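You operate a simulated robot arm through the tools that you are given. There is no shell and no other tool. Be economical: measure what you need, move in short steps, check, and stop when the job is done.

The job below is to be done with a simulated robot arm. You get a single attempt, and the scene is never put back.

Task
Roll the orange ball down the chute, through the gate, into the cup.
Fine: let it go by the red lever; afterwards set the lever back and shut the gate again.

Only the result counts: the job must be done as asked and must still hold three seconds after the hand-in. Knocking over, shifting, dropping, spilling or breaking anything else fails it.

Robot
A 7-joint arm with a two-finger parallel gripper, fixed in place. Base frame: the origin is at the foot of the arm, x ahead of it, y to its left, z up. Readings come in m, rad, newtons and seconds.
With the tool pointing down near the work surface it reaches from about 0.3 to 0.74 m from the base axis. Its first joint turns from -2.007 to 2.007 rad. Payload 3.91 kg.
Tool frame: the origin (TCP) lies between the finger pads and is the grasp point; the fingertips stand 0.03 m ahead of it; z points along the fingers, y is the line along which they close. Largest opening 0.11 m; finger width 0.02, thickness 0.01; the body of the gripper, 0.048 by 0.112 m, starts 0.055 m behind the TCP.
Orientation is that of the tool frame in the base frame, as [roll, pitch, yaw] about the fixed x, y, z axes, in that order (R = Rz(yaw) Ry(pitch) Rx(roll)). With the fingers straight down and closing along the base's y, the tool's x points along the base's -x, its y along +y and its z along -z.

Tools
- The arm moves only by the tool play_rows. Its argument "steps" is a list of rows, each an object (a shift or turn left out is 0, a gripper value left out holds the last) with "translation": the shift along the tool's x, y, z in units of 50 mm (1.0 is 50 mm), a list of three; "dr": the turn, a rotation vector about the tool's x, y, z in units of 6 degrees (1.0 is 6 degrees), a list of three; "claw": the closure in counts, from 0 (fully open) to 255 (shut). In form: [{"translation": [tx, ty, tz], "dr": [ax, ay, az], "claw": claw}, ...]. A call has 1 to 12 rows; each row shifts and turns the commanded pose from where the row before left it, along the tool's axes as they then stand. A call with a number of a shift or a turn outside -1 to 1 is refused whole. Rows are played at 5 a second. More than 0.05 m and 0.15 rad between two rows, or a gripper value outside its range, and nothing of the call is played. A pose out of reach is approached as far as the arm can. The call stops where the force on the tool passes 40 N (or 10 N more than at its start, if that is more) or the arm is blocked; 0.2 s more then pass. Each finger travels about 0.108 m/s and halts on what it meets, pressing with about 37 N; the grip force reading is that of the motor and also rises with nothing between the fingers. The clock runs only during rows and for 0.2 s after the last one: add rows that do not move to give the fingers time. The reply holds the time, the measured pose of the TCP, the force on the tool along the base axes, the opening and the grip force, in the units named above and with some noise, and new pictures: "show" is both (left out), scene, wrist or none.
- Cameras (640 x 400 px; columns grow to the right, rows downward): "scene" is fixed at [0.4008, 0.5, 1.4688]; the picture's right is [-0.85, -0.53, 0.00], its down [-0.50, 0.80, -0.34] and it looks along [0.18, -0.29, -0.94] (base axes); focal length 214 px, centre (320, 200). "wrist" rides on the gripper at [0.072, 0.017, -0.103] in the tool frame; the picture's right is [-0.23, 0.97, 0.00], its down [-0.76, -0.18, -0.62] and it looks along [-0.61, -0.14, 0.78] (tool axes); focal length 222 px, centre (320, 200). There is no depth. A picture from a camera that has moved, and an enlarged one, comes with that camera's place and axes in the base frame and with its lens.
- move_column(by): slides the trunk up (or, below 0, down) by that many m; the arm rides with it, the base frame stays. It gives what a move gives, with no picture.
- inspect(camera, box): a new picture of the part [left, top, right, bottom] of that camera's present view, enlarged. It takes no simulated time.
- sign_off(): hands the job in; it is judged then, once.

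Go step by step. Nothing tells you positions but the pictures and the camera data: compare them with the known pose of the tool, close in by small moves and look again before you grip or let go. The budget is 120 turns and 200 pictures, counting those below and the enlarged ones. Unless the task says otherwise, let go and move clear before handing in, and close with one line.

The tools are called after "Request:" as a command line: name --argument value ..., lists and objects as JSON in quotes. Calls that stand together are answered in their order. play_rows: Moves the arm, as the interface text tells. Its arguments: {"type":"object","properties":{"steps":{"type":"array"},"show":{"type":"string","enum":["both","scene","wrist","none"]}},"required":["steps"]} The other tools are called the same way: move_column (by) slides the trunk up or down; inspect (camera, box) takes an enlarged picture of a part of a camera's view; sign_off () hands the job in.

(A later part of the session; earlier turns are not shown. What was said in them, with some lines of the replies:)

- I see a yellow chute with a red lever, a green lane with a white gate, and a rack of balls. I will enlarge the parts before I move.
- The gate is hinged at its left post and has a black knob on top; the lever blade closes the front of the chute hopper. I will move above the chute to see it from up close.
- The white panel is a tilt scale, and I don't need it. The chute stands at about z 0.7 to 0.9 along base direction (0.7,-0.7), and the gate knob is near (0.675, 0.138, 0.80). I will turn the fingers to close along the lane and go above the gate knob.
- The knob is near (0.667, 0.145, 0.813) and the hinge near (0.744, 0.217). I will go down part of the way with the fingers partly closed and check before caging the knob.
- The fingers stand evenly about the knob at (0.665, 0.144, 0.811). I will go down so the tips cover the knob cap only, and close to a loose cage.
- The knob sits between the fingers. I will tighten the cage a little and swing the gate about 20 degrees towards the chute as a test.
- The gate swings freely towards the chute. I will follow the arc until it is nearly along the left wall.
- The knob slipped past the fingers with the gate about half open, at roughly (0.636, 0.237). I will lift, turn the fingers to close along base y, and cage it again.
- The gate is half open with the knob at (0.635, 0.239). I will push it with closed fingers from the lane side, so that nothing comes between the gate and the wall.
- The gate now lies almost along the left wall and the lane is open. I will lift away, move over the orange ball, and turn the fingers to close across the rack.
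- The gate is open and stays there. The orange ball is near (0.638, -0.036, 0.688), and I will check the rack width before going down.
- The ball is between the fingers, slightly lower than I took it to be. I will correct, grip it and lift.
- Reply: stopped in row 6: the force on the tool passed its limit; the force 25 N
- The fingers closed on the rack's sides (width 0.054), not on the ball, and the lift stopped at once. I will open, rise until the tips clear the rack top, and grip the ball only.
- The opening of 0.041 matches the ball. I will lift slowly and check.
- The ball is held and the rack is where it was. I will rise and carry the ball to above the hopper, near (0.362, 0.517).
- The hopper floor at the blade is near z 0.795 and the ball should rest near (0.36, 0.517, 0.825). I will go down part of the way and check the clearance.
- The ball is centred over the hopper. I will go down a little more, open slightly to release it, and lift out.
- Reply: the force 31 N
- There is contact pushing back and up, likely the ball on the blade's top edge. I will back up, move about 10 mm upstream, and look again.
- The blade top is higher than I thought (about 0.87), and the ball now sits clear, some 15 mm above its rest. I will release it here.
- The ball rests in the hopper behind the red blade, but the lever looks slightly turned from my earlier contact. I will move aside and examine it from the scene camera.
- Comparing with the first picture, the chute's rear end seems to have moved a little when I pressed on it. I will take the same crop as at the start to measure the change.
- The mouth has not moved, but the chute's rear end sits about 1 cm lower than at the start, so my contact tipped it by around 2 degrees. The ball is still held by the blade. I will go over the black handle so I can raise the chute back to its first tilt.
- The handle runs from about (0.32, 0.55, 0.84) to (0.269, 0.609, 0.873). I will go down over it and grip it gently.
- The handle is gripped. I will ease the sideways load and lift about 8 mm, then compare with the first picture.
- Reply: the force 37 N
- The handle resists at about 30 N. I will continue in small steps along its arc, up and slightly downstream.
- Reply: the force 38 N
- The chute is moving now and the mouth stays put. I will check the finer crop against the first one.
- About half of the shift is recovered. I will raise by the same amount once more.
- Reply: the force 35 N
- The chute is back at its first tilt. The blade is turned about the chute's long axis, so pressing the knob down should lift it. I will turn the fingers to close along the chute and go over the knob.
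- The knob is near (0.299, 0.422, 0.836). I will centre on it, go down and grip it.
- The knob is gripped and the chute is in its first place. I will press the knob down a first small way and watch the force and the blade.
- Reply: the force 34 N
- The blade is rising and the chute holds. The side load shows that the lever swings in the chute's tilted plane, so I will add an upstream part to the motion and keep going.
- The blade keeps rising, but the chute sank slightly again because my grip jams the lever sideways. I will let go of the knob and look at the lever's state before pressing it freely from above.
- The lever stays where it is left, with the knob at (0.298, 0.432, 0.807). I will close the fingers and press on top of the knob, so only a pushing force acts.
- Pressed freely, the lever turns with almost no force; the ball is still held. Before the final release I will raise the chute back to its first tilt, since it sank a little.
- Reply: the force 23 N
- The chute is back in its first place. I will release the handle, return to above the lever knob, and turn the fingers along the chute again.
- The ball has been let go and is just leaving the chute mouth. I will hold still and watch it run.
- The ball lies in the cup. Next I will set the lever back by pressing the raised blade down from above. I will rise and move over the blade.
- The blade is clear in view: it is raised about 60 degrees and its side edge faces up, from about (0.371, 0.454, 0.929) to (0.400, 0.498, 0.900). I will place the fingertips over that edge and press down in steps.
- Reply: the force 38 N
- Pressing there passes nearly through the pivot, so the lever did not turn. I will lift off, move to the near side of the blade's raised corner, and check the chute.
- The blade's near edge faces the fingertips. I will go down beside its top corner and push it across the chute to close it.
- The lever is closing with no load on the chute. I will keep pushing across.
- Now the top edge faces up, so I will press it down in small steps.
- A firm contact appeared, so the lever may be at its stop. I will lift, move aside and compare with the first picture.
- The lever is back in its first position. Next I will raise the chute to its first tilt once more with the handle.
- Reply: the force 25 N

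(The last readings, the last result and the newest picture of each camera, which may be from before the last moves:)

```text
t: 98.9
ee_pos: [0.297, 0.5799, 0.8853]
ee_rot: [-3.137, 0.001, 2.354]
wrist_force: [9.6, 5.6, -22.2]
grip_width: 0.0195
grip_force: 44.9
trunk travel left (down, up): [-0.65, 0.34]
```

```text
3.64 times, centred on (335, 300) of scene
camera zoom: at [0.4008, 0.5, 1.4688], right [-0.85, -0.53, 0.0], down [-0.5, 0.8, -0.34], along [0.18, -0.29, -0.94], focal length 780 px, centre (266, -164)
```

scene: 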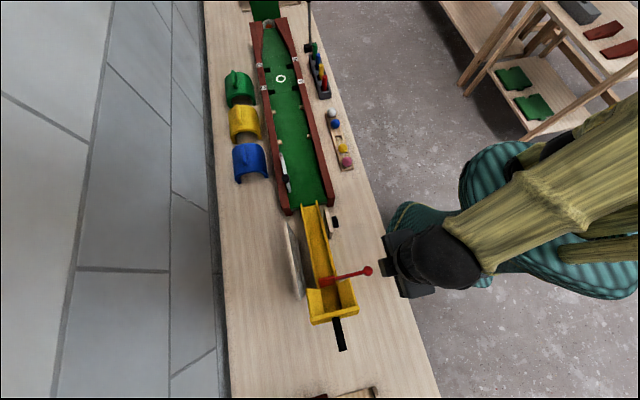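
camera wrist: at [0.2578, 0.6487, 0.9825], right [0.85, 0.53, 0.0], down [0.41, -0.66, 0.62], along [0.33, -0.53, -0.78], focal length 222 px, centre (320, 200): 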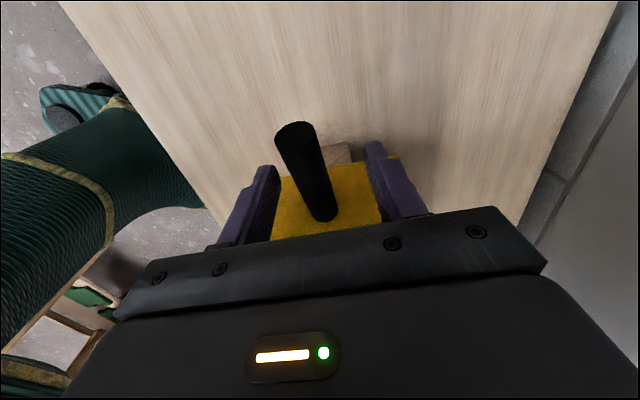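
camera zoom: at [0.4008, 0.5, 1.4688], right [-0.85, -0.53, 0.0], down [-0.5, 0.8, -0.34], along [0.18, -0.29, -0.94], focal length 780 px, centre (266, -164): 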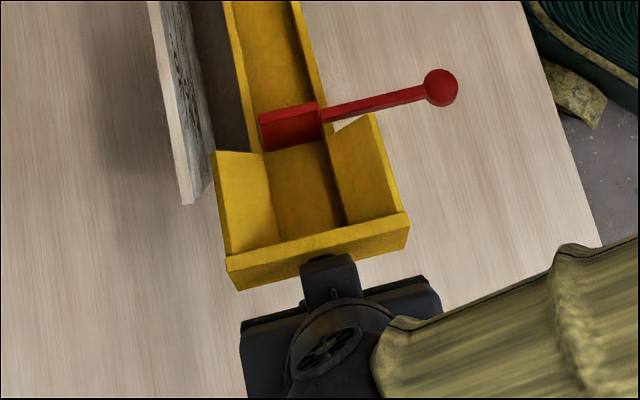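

The scene now matches the first picture, including the lever knob. I will release the handle, rise, and move over the open gate's knob.

Request:
play_rows --steps '[{"translation": [0.02, 0, 0.07]}, {"claw": 200}, {"claw": 120}, {}, {}, {"translation": [0, 0, -0.9]}, {"translation": [0, 0, -0.9]}, {"translation": [0, 0, -0.5]}, {}]' --show "none"

Request:
play_rows --steps '[{"translation": [-0.92, 0.109, 0]}, {"translation": [-0.92, 0.109, 0]}, {"translation": [-0.92, 0.109, 0]}, {"translation": [-0.92, 0.109, 0]}, {"translation": [-0.92, 0.109, 0]}, {"translation": [-0.92, 0.109, 0]}, {"translation": [-0.92, 0.109, 0.1]}, {"translation": [-0.92, 0.109, 0.2]}, {"translation": [-0.92, 0.109, 0.3]}, {"translation": [-0.92, 0.109, 0.3]}, {}]'

Request:
inspect --camera "scene" --box '[290, 245, 380, 355]'

Request:
inspect --camera "wrist" --box '[200, 40, 440, 200]'

```text
t: 100.9
ee_pos: [0.2946, 0.5789, 0.9991]
ee_rot: [-3.14, 0.0, 2.355]
wrist_force: [0.2, -0.5, 0.7]
grip_width: 0.0583
grip_force: 0.1
trunk travel left (down, up): [-0.65, 0.34]
```

```text
t: 103.3
ee_pos: [0.6559, 0.2931, 0.9534]
ee_rot: [-3.141, -0.001, 2.357]
wrist_force: [-0.2, -0.2, 0.3]
grip_width: 0.0582
grip_force: 0.0
trunk travel left (down, up): [-0.65, 0.34]
camera wrist: at [0.6163, 0.358, 1.0568], right [0.85, 0.53, 0.0], down [0.41, -0.66, 0.62], along [0.33, -0.53, -0.78], focal length 222 px, centre (320, 200)
```

scene: 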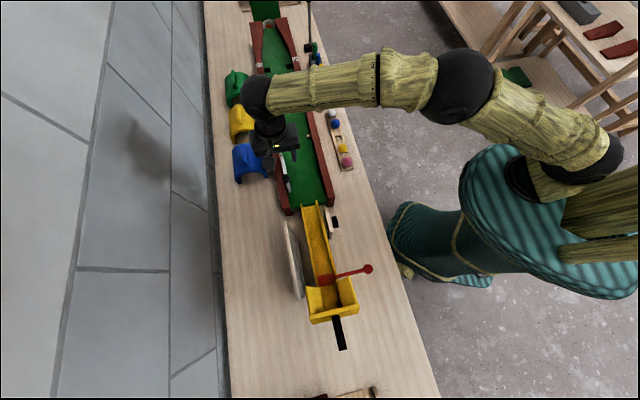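
wrist: 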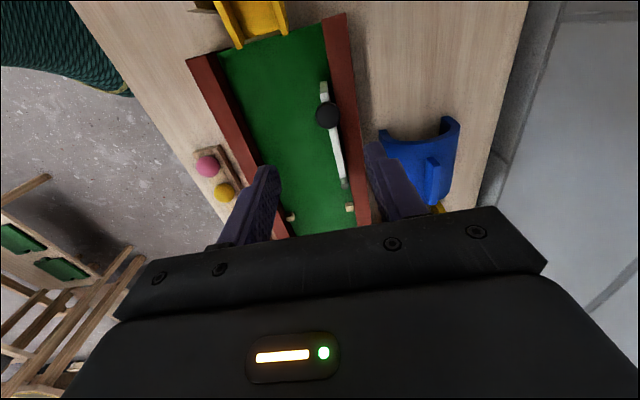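

```text
3.64 times, centred on (335, 300) of scene
camera zoom: at [0.4008, 0.5, 1.4688], right [-0.85, -0.53, 0.0], down [-0.5, 0.8, -0.34], along [0.18, -0.29, -0.94], focal length 780 px, centre (266, -164)
```

zoom: 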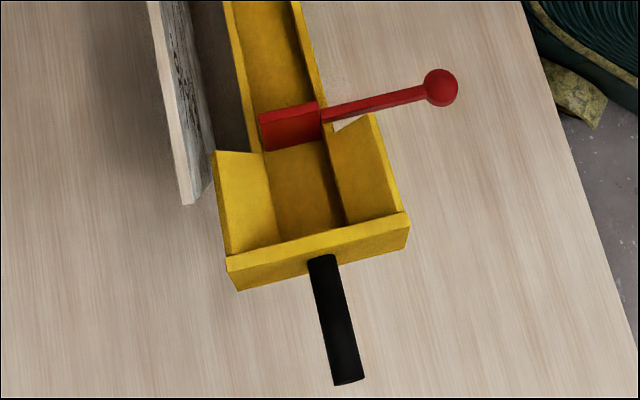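

```text
2.50 times, centred on (320, 120) of wrist
camera zoom: at [0.6163, 0.358, 1.0568], right [0.85, 0.53, 0.0], down [0.41, -0.66, 0.62], along [0.33, -0.53, -0.78], focal length 555 px, centre (320, 400)
```

zoom: 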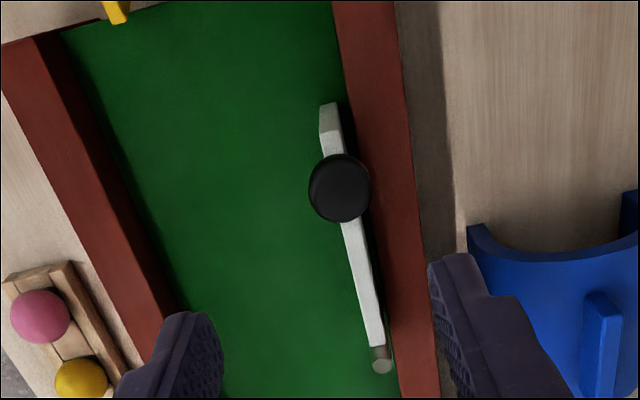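

The chute and lever match the start. The gate knob is at (0.665, 0.296) and the hinge at (0.742, 0.222). I will cage the knob, with one finger on the wall side.

Request:
play_rows --steps '[{"translation": [-0.084, 0.17, 0.5]}, {"translation": [0, 0, 0.7]}, {"translation": [0, 0, 0.6]}, {}]' --show "wrist"

Request:
inspect --camera "wrist" --box '[200, 80, 440, 240]'

```text
t: 104.3
ee_pos: [0.6641, 0.2985, 0.864]
ee_rot: [-3.141, -0.001, 2.356]
wrist_force: [-0.2, -0.1, 0.5]
grip_width: 0.0581
grip_force: 0.0
trunk travel left (down, up): [-0.65, 0.34]
camera wrist: at [0.6241, 0.3615, 0.9671], right [0.85, 0.53, 0.0], down [0.41, -0.66, 0.62], along [0.33, -0.53, -0.78], focal length 222 px, centre (320, 200)
```

wrist: 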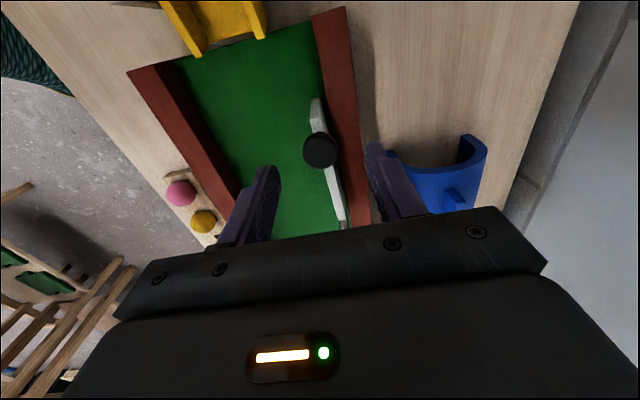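

```text
2.50 times, centred on (320, 160) of wrist
camera zoom: at [0.6241, 0.3615, 0.9671], right [0.85, 0.53, 0.0], down [0.41, -0.66, 0.62], along [0.33, -0.53, -0.78], focal length 555 px, centre (320, 300)
```

zoom: 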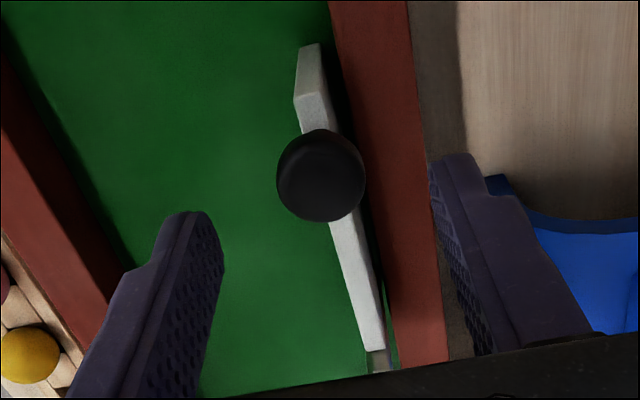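

Request:
play_rows --steps '[{"translation": [-0.02, -0.02, 0.35]}, {"translation": [0, 0, 0.27]}, {"claw": 150}, {"claw": 168}, {}, {}]' --show "wrist"

Request:
inspect --camera "wrist" --box '[200, 80, 440, 240]'

```text
t: 105.7
ee_pos: [0.6648, 0.2967, 0.8329]
ee_rot: [-3.14, 0.0, 2.355]
wrist_force: [1.1, -0.7, 0.8]
grip_width: 0.0377
grip_force: 0.0
trunk travel left (down, up): [-0.65, 0.34]
camera wrist: at [0.6255, 0.3603, 0.9359], right [0.85, 0.53, 0.0], down [0.41, -0.66, 0.62], along [0.33, -0.53, -0.78], focal length 222 px, centre (320, 200)
```

wrist: 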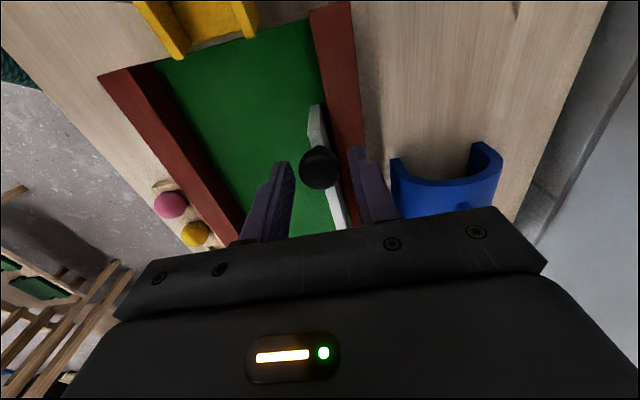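

```text
2.50 times, centred on (320, 160) of wrist
camera zoom: at [0.6255, 0.3603, 0.9359], right [0.85, 0.53, 0.0], down [0.41, -0.66, 0.62], along [0.33, -0.53, -0.78], focal length 555 px, centre (320, 300)
```

zoom: 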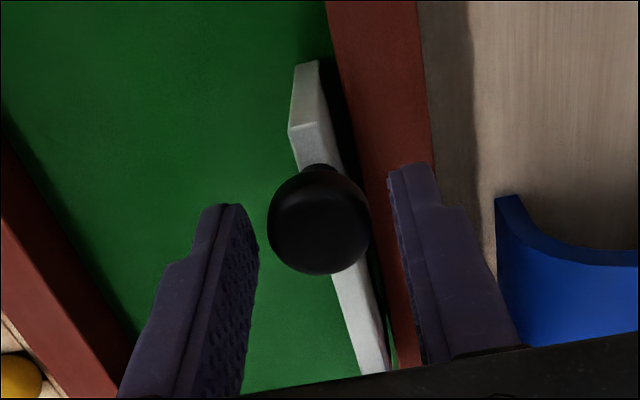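

The knob is caged and nothing is touched. I will follow the arc, turning the tool along with the gate.

Request:
play_rows --steps '[{"translation": [-0.012, -0.224, 0], "dr": [0, 0, -1]}, {"translation": [-0.012, -0.224, 0], "dr": [0, 0, -1]}, {"translation": [-0.012, -0.224, 0], "dr": [0, 0, -1]}, {"translation": [-0.012, -0.224, 0], "dr": [0, 0, -1]}, {"translation": [-0.012, -0.224, 0], "dr": [0, 0, -1]}, {"translation": [-0.012, -0.224, 0], "dr": [0, 0, -1]}, {"translation": [-0.012, -0.224, 0], "dr": [0, 0, -1]}, {}]' --show "wrist"

Request:
inspect --camera "wrist" --box '[200, 80, 440, 240]'

```text
t: 107.5
ee_pos: [0.6352, 0.2268, 0.8324]
ee_rot: [3.139, -0.001, 3.09]
wrist_force: [-0.6, 0.6, 0.1]
grip_width: 0.0376
grip_force: 0.1
trunk travel left (down, up): [-0.65, 0.34]
camera wrist: at [0.5646, 0.247, 0.9363], right [0.28, 0.96, 0.0], down [0.75, -0.22, 0.62], along [0.6, -0.17, -0.78], focal length 222 px, centre (320, 200)
```

wrist: 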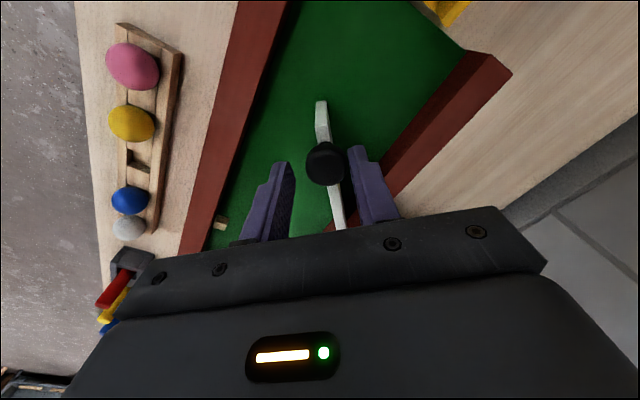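

```text
2.50 times, centred on (320, 160) of wrist
camera zoom: at [0.5646, 0.247, 0.9363], right [0.28, 0.96, 0.0], down [0.75, -0.22, 0.62], along [0.6, -0.17, -0.78], focal length 555 px, centre (320, 300)
```

zoom: 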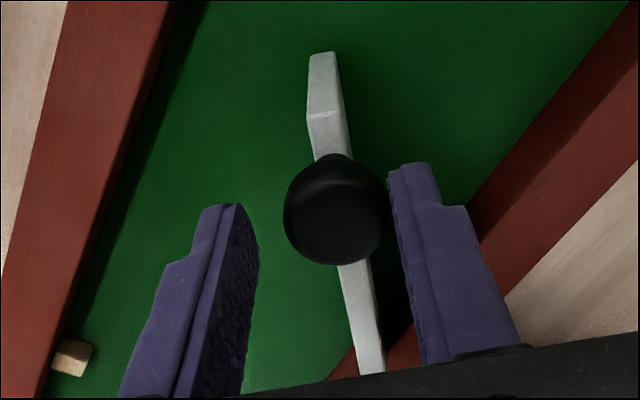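

The gate follows well. I will continue to near the closed position.

Request:
play_rows --steps '[{"translation": [-0.012, -0.224, 0], "dr": [0, 0, -1]}, {"translation": [-0.012, -0.224, 0], "dr": [0, 0, -1]}, {"translation": [-0.012, -0.224, 0], "dr": [0, 0, -1]}, {"translation": [-0.012, -0.224, 0], "dr": [0, 0, -1]}, {"translation": [-0.012, -0.224, 0], "dr": [0, 0, -1]}, {"translation": [-0.012, -0.224, 0], "dr": [0, 0, -1]}, {"translation": [-0.012, -0.224, 0], "dr": [0, 0, -1]}, {}]' --show "wrist"

Request:
inspect --camera "wrist" --box '[200, 80, 440, 240]'

Request:
inspect --camera "scene" --box '[270, 130, 330, 170]'

```text
t: 109.3
ee_pos: [0.659, 0.1531, 0.8323]
ee_rot: [3.141, -0.002, -2.461]
wrist_force: [-0.4, -0.3, -0.1]
grip_width: 0.0376
grip_force: 0.0
trunk travel left (down, up): [-0.65, 0.34]
camera wrist: at [0.5919, 0.1212, 0.9358], right [-0.44, 0.9, 0.0], down [0.7, 0.34, 0.62], along [0.56, 0.27, -0.78], focal length 222 px, centre (320, 200)
```

wrist: 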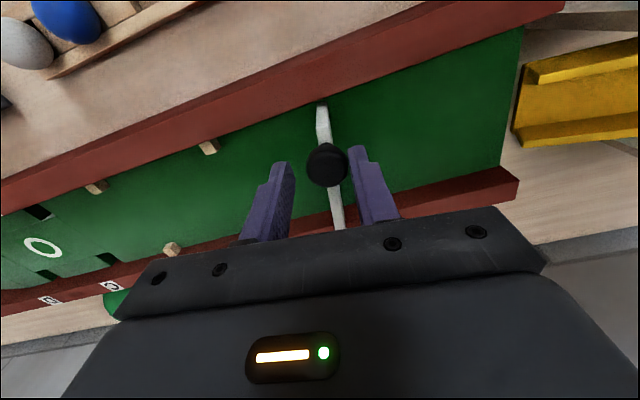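

```text
2.50 times, centred on (320, 160) of wrist
camera zoom: at [0.5919, 0.1212, 0.9358], right [-0.44, 0.9, 0.0], down [0.7, 0.34, 0.62], along [0.56, 0.27, -0.78], focal length 555 px, centre (320, 300)
```

zoom: 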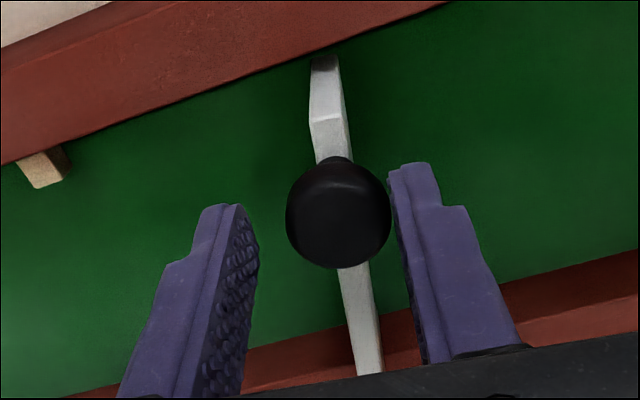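

```text
10.00 times, centred on (300, 150) of scene
camera zoom: at [0.4008, 0.5, 1.4688], right [-0.85, -0.53, 0.0], down [-0.5, 0.8, -0.34], along [0.18, -0.29, -0.94], focal length 2145 px, centre (520, 700)
```

zoom: 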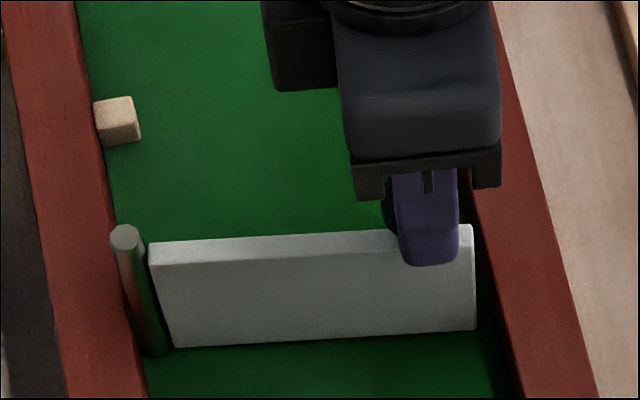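

About 7 degrees remain by comparison with the first picture.

Request:
play_rows --steps '[{"translation": [-0.012, -0.224, 0], "dr": [0, 0, -1]}, {"translation": [0, -0.02, 0]}, {}]' --show "none"

Request:
inspect --camera "scene" --box '[270, 130, 330, 170]'

```text
t: 110.1
ee_pos: [0.6689, 0.1434, 0.8317]
ee_rot: [3.138, -0.001, -2.358]
wrist_force: [0.4, -0.7, -0.2]
grip_width: 0.0375
grip_force: 0.1
trunk travel left (down, up): [-0.65, 0.34]
```

```text
10.00 times, centred on (300, 150) of scene
camera zoom: at [0.4008, 0.5, 1.4688], right [-0.85, -0.53, 0.0], down [-0.5, 0.8, -0.34], along [0.18, -0.29, -0.94], focal length 2145 px, centre (520, 700)
```

zoom: 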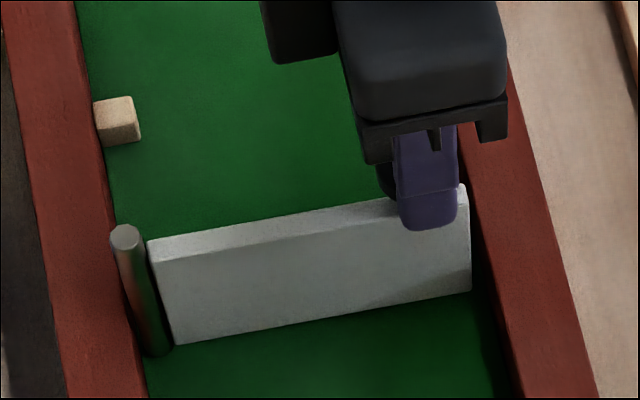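

Request:
play_rows --steps '[{"translation": [0, -0.03, 0]}, {}, {"claw": 120}, {}, {"translation": [0, 0, -0.7]}, {"translation": [0, 0, -0.9]}, {"translation": [0.9, 0, -0.3]}, {"translation": [0.9, 0, 0]}, {"translation": [0.9, 0, 0]}, {"translation": [0.9, 0, 0]}, {}]'

Request:
inspect --camera "scene" --box '[270, 130, 330, 170]'

Request:
inspect --camera "scene" --box '[290, 245, 380, 355]'

Request:
inspect --camera "scene" --box '[210, 0, 370, 110]'

Request:
inspect --camera "scene" --box '[220, 100, 380, 220]'

```text
t: 112.5
ee_pos: [0.5417, 0.0126, 0.9259]
ee_rot: [3.139, 0.001, -2.356]
wrist_force: [0.8, -0.3, -1.1]
grip_width: 0.0581
grip_force: 0.0
trunk travel left (down, up): [-0.65, 0.34]
camera wrist: at [0.4773, -0.0269, 1.0291], right [-0.53, 0.85, 0.0], down [0.66, 0.41, 0.62], along [0.53, 0.33, -0.78], focal length 222 px, centre (320, 200)
```

scene: 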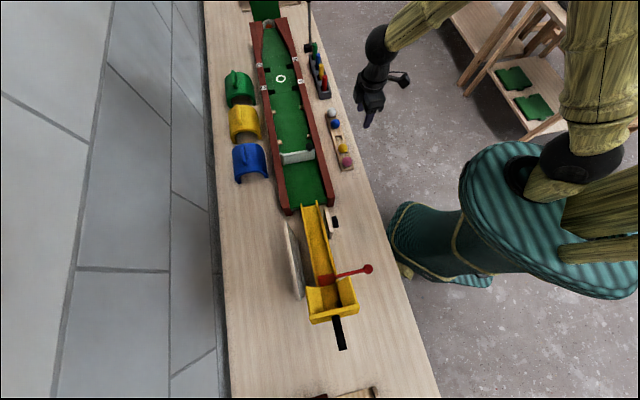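
wrist: 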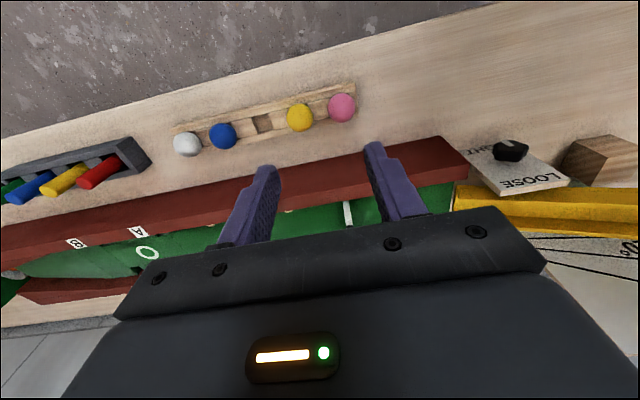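

```text
10.00 times, centred on (300, 150) of scene
camera zoom: at [0.4008, 0.5, 1.4688], right [-0.85, -0.53, 0.0], down [-0.5, 0.8, -0.34], along [0.18, -0.29, -0.94], focal length 2145 px, centre (520, 700)
```

zoom: 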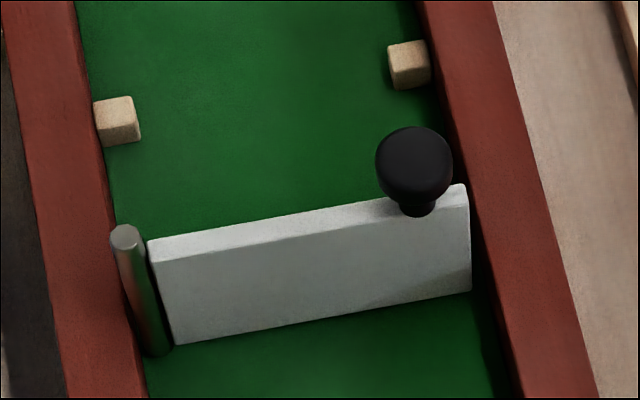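

```text
3.64 times, centred on (335, 300) of scene
camera zoom: at [0.4008, 0.5, 1.4688], right [-0.85, -0.53, 0.0], down [-0.5, 0.8, -0.34], along [0.18, -0.29, -0.94], focal length 780 px, centre (266, -164)
```

zoom: 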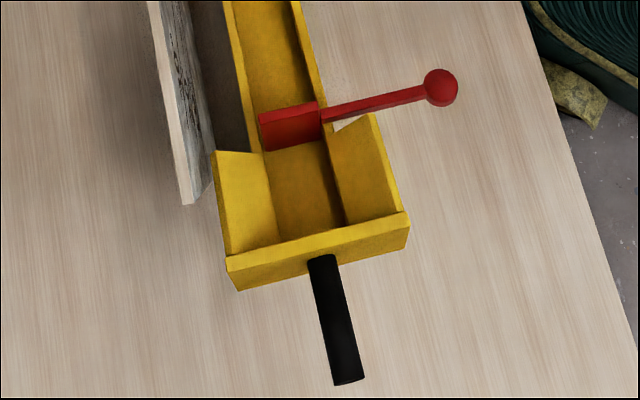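

```text
3.64 times, centred on (290, 55) of scene
camera zoom: at [0.4008, 0.5, 1.4688], right [-0.85, -0.53, 0.0], down [-0.5, 0.8, -0.34], along [0.18, -0.29, -0.94], focal length 780 px, centre (429, 727)
```

zoom: 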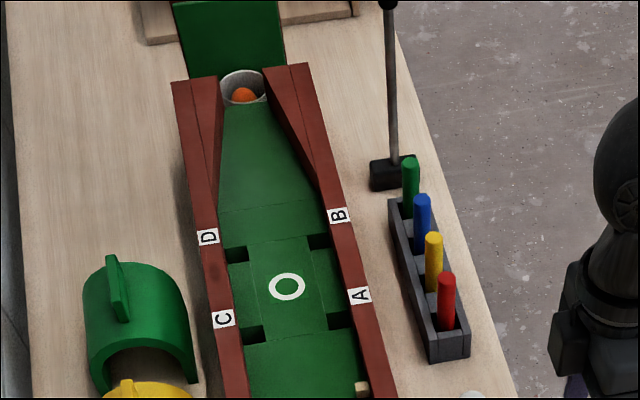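

```text
3.33 times, centred on (300, 160) of scene
camera zoom: at [0.4008, 0.5, 1.4688], right [-0.85, -0.53, 0.0], down [-0.5, 0.8, -0.34], along [0.18, -0.29, -0.94], focal length 715 px, centre (387, 333)
```

zoom: 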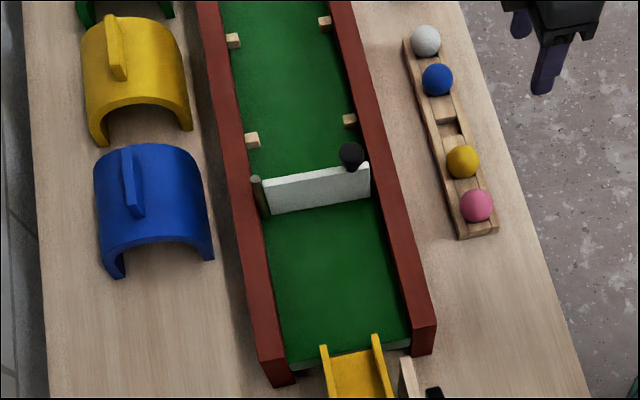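

The ball is in the cup, the lever is back, and the gate is shut to within about half a degree of its first position. The chute and rack look as they did at the start and the arm is clear, so I am handing in.

Request:
sign_off

```text
The job is handed in.
```

The job is handed in: the orange ball rolled down the chute and through the open gate into the cup, the red lever is set back, the gate is shut again, and the chute, which I tipped slightly three times on the way, is back at its starting tilt.
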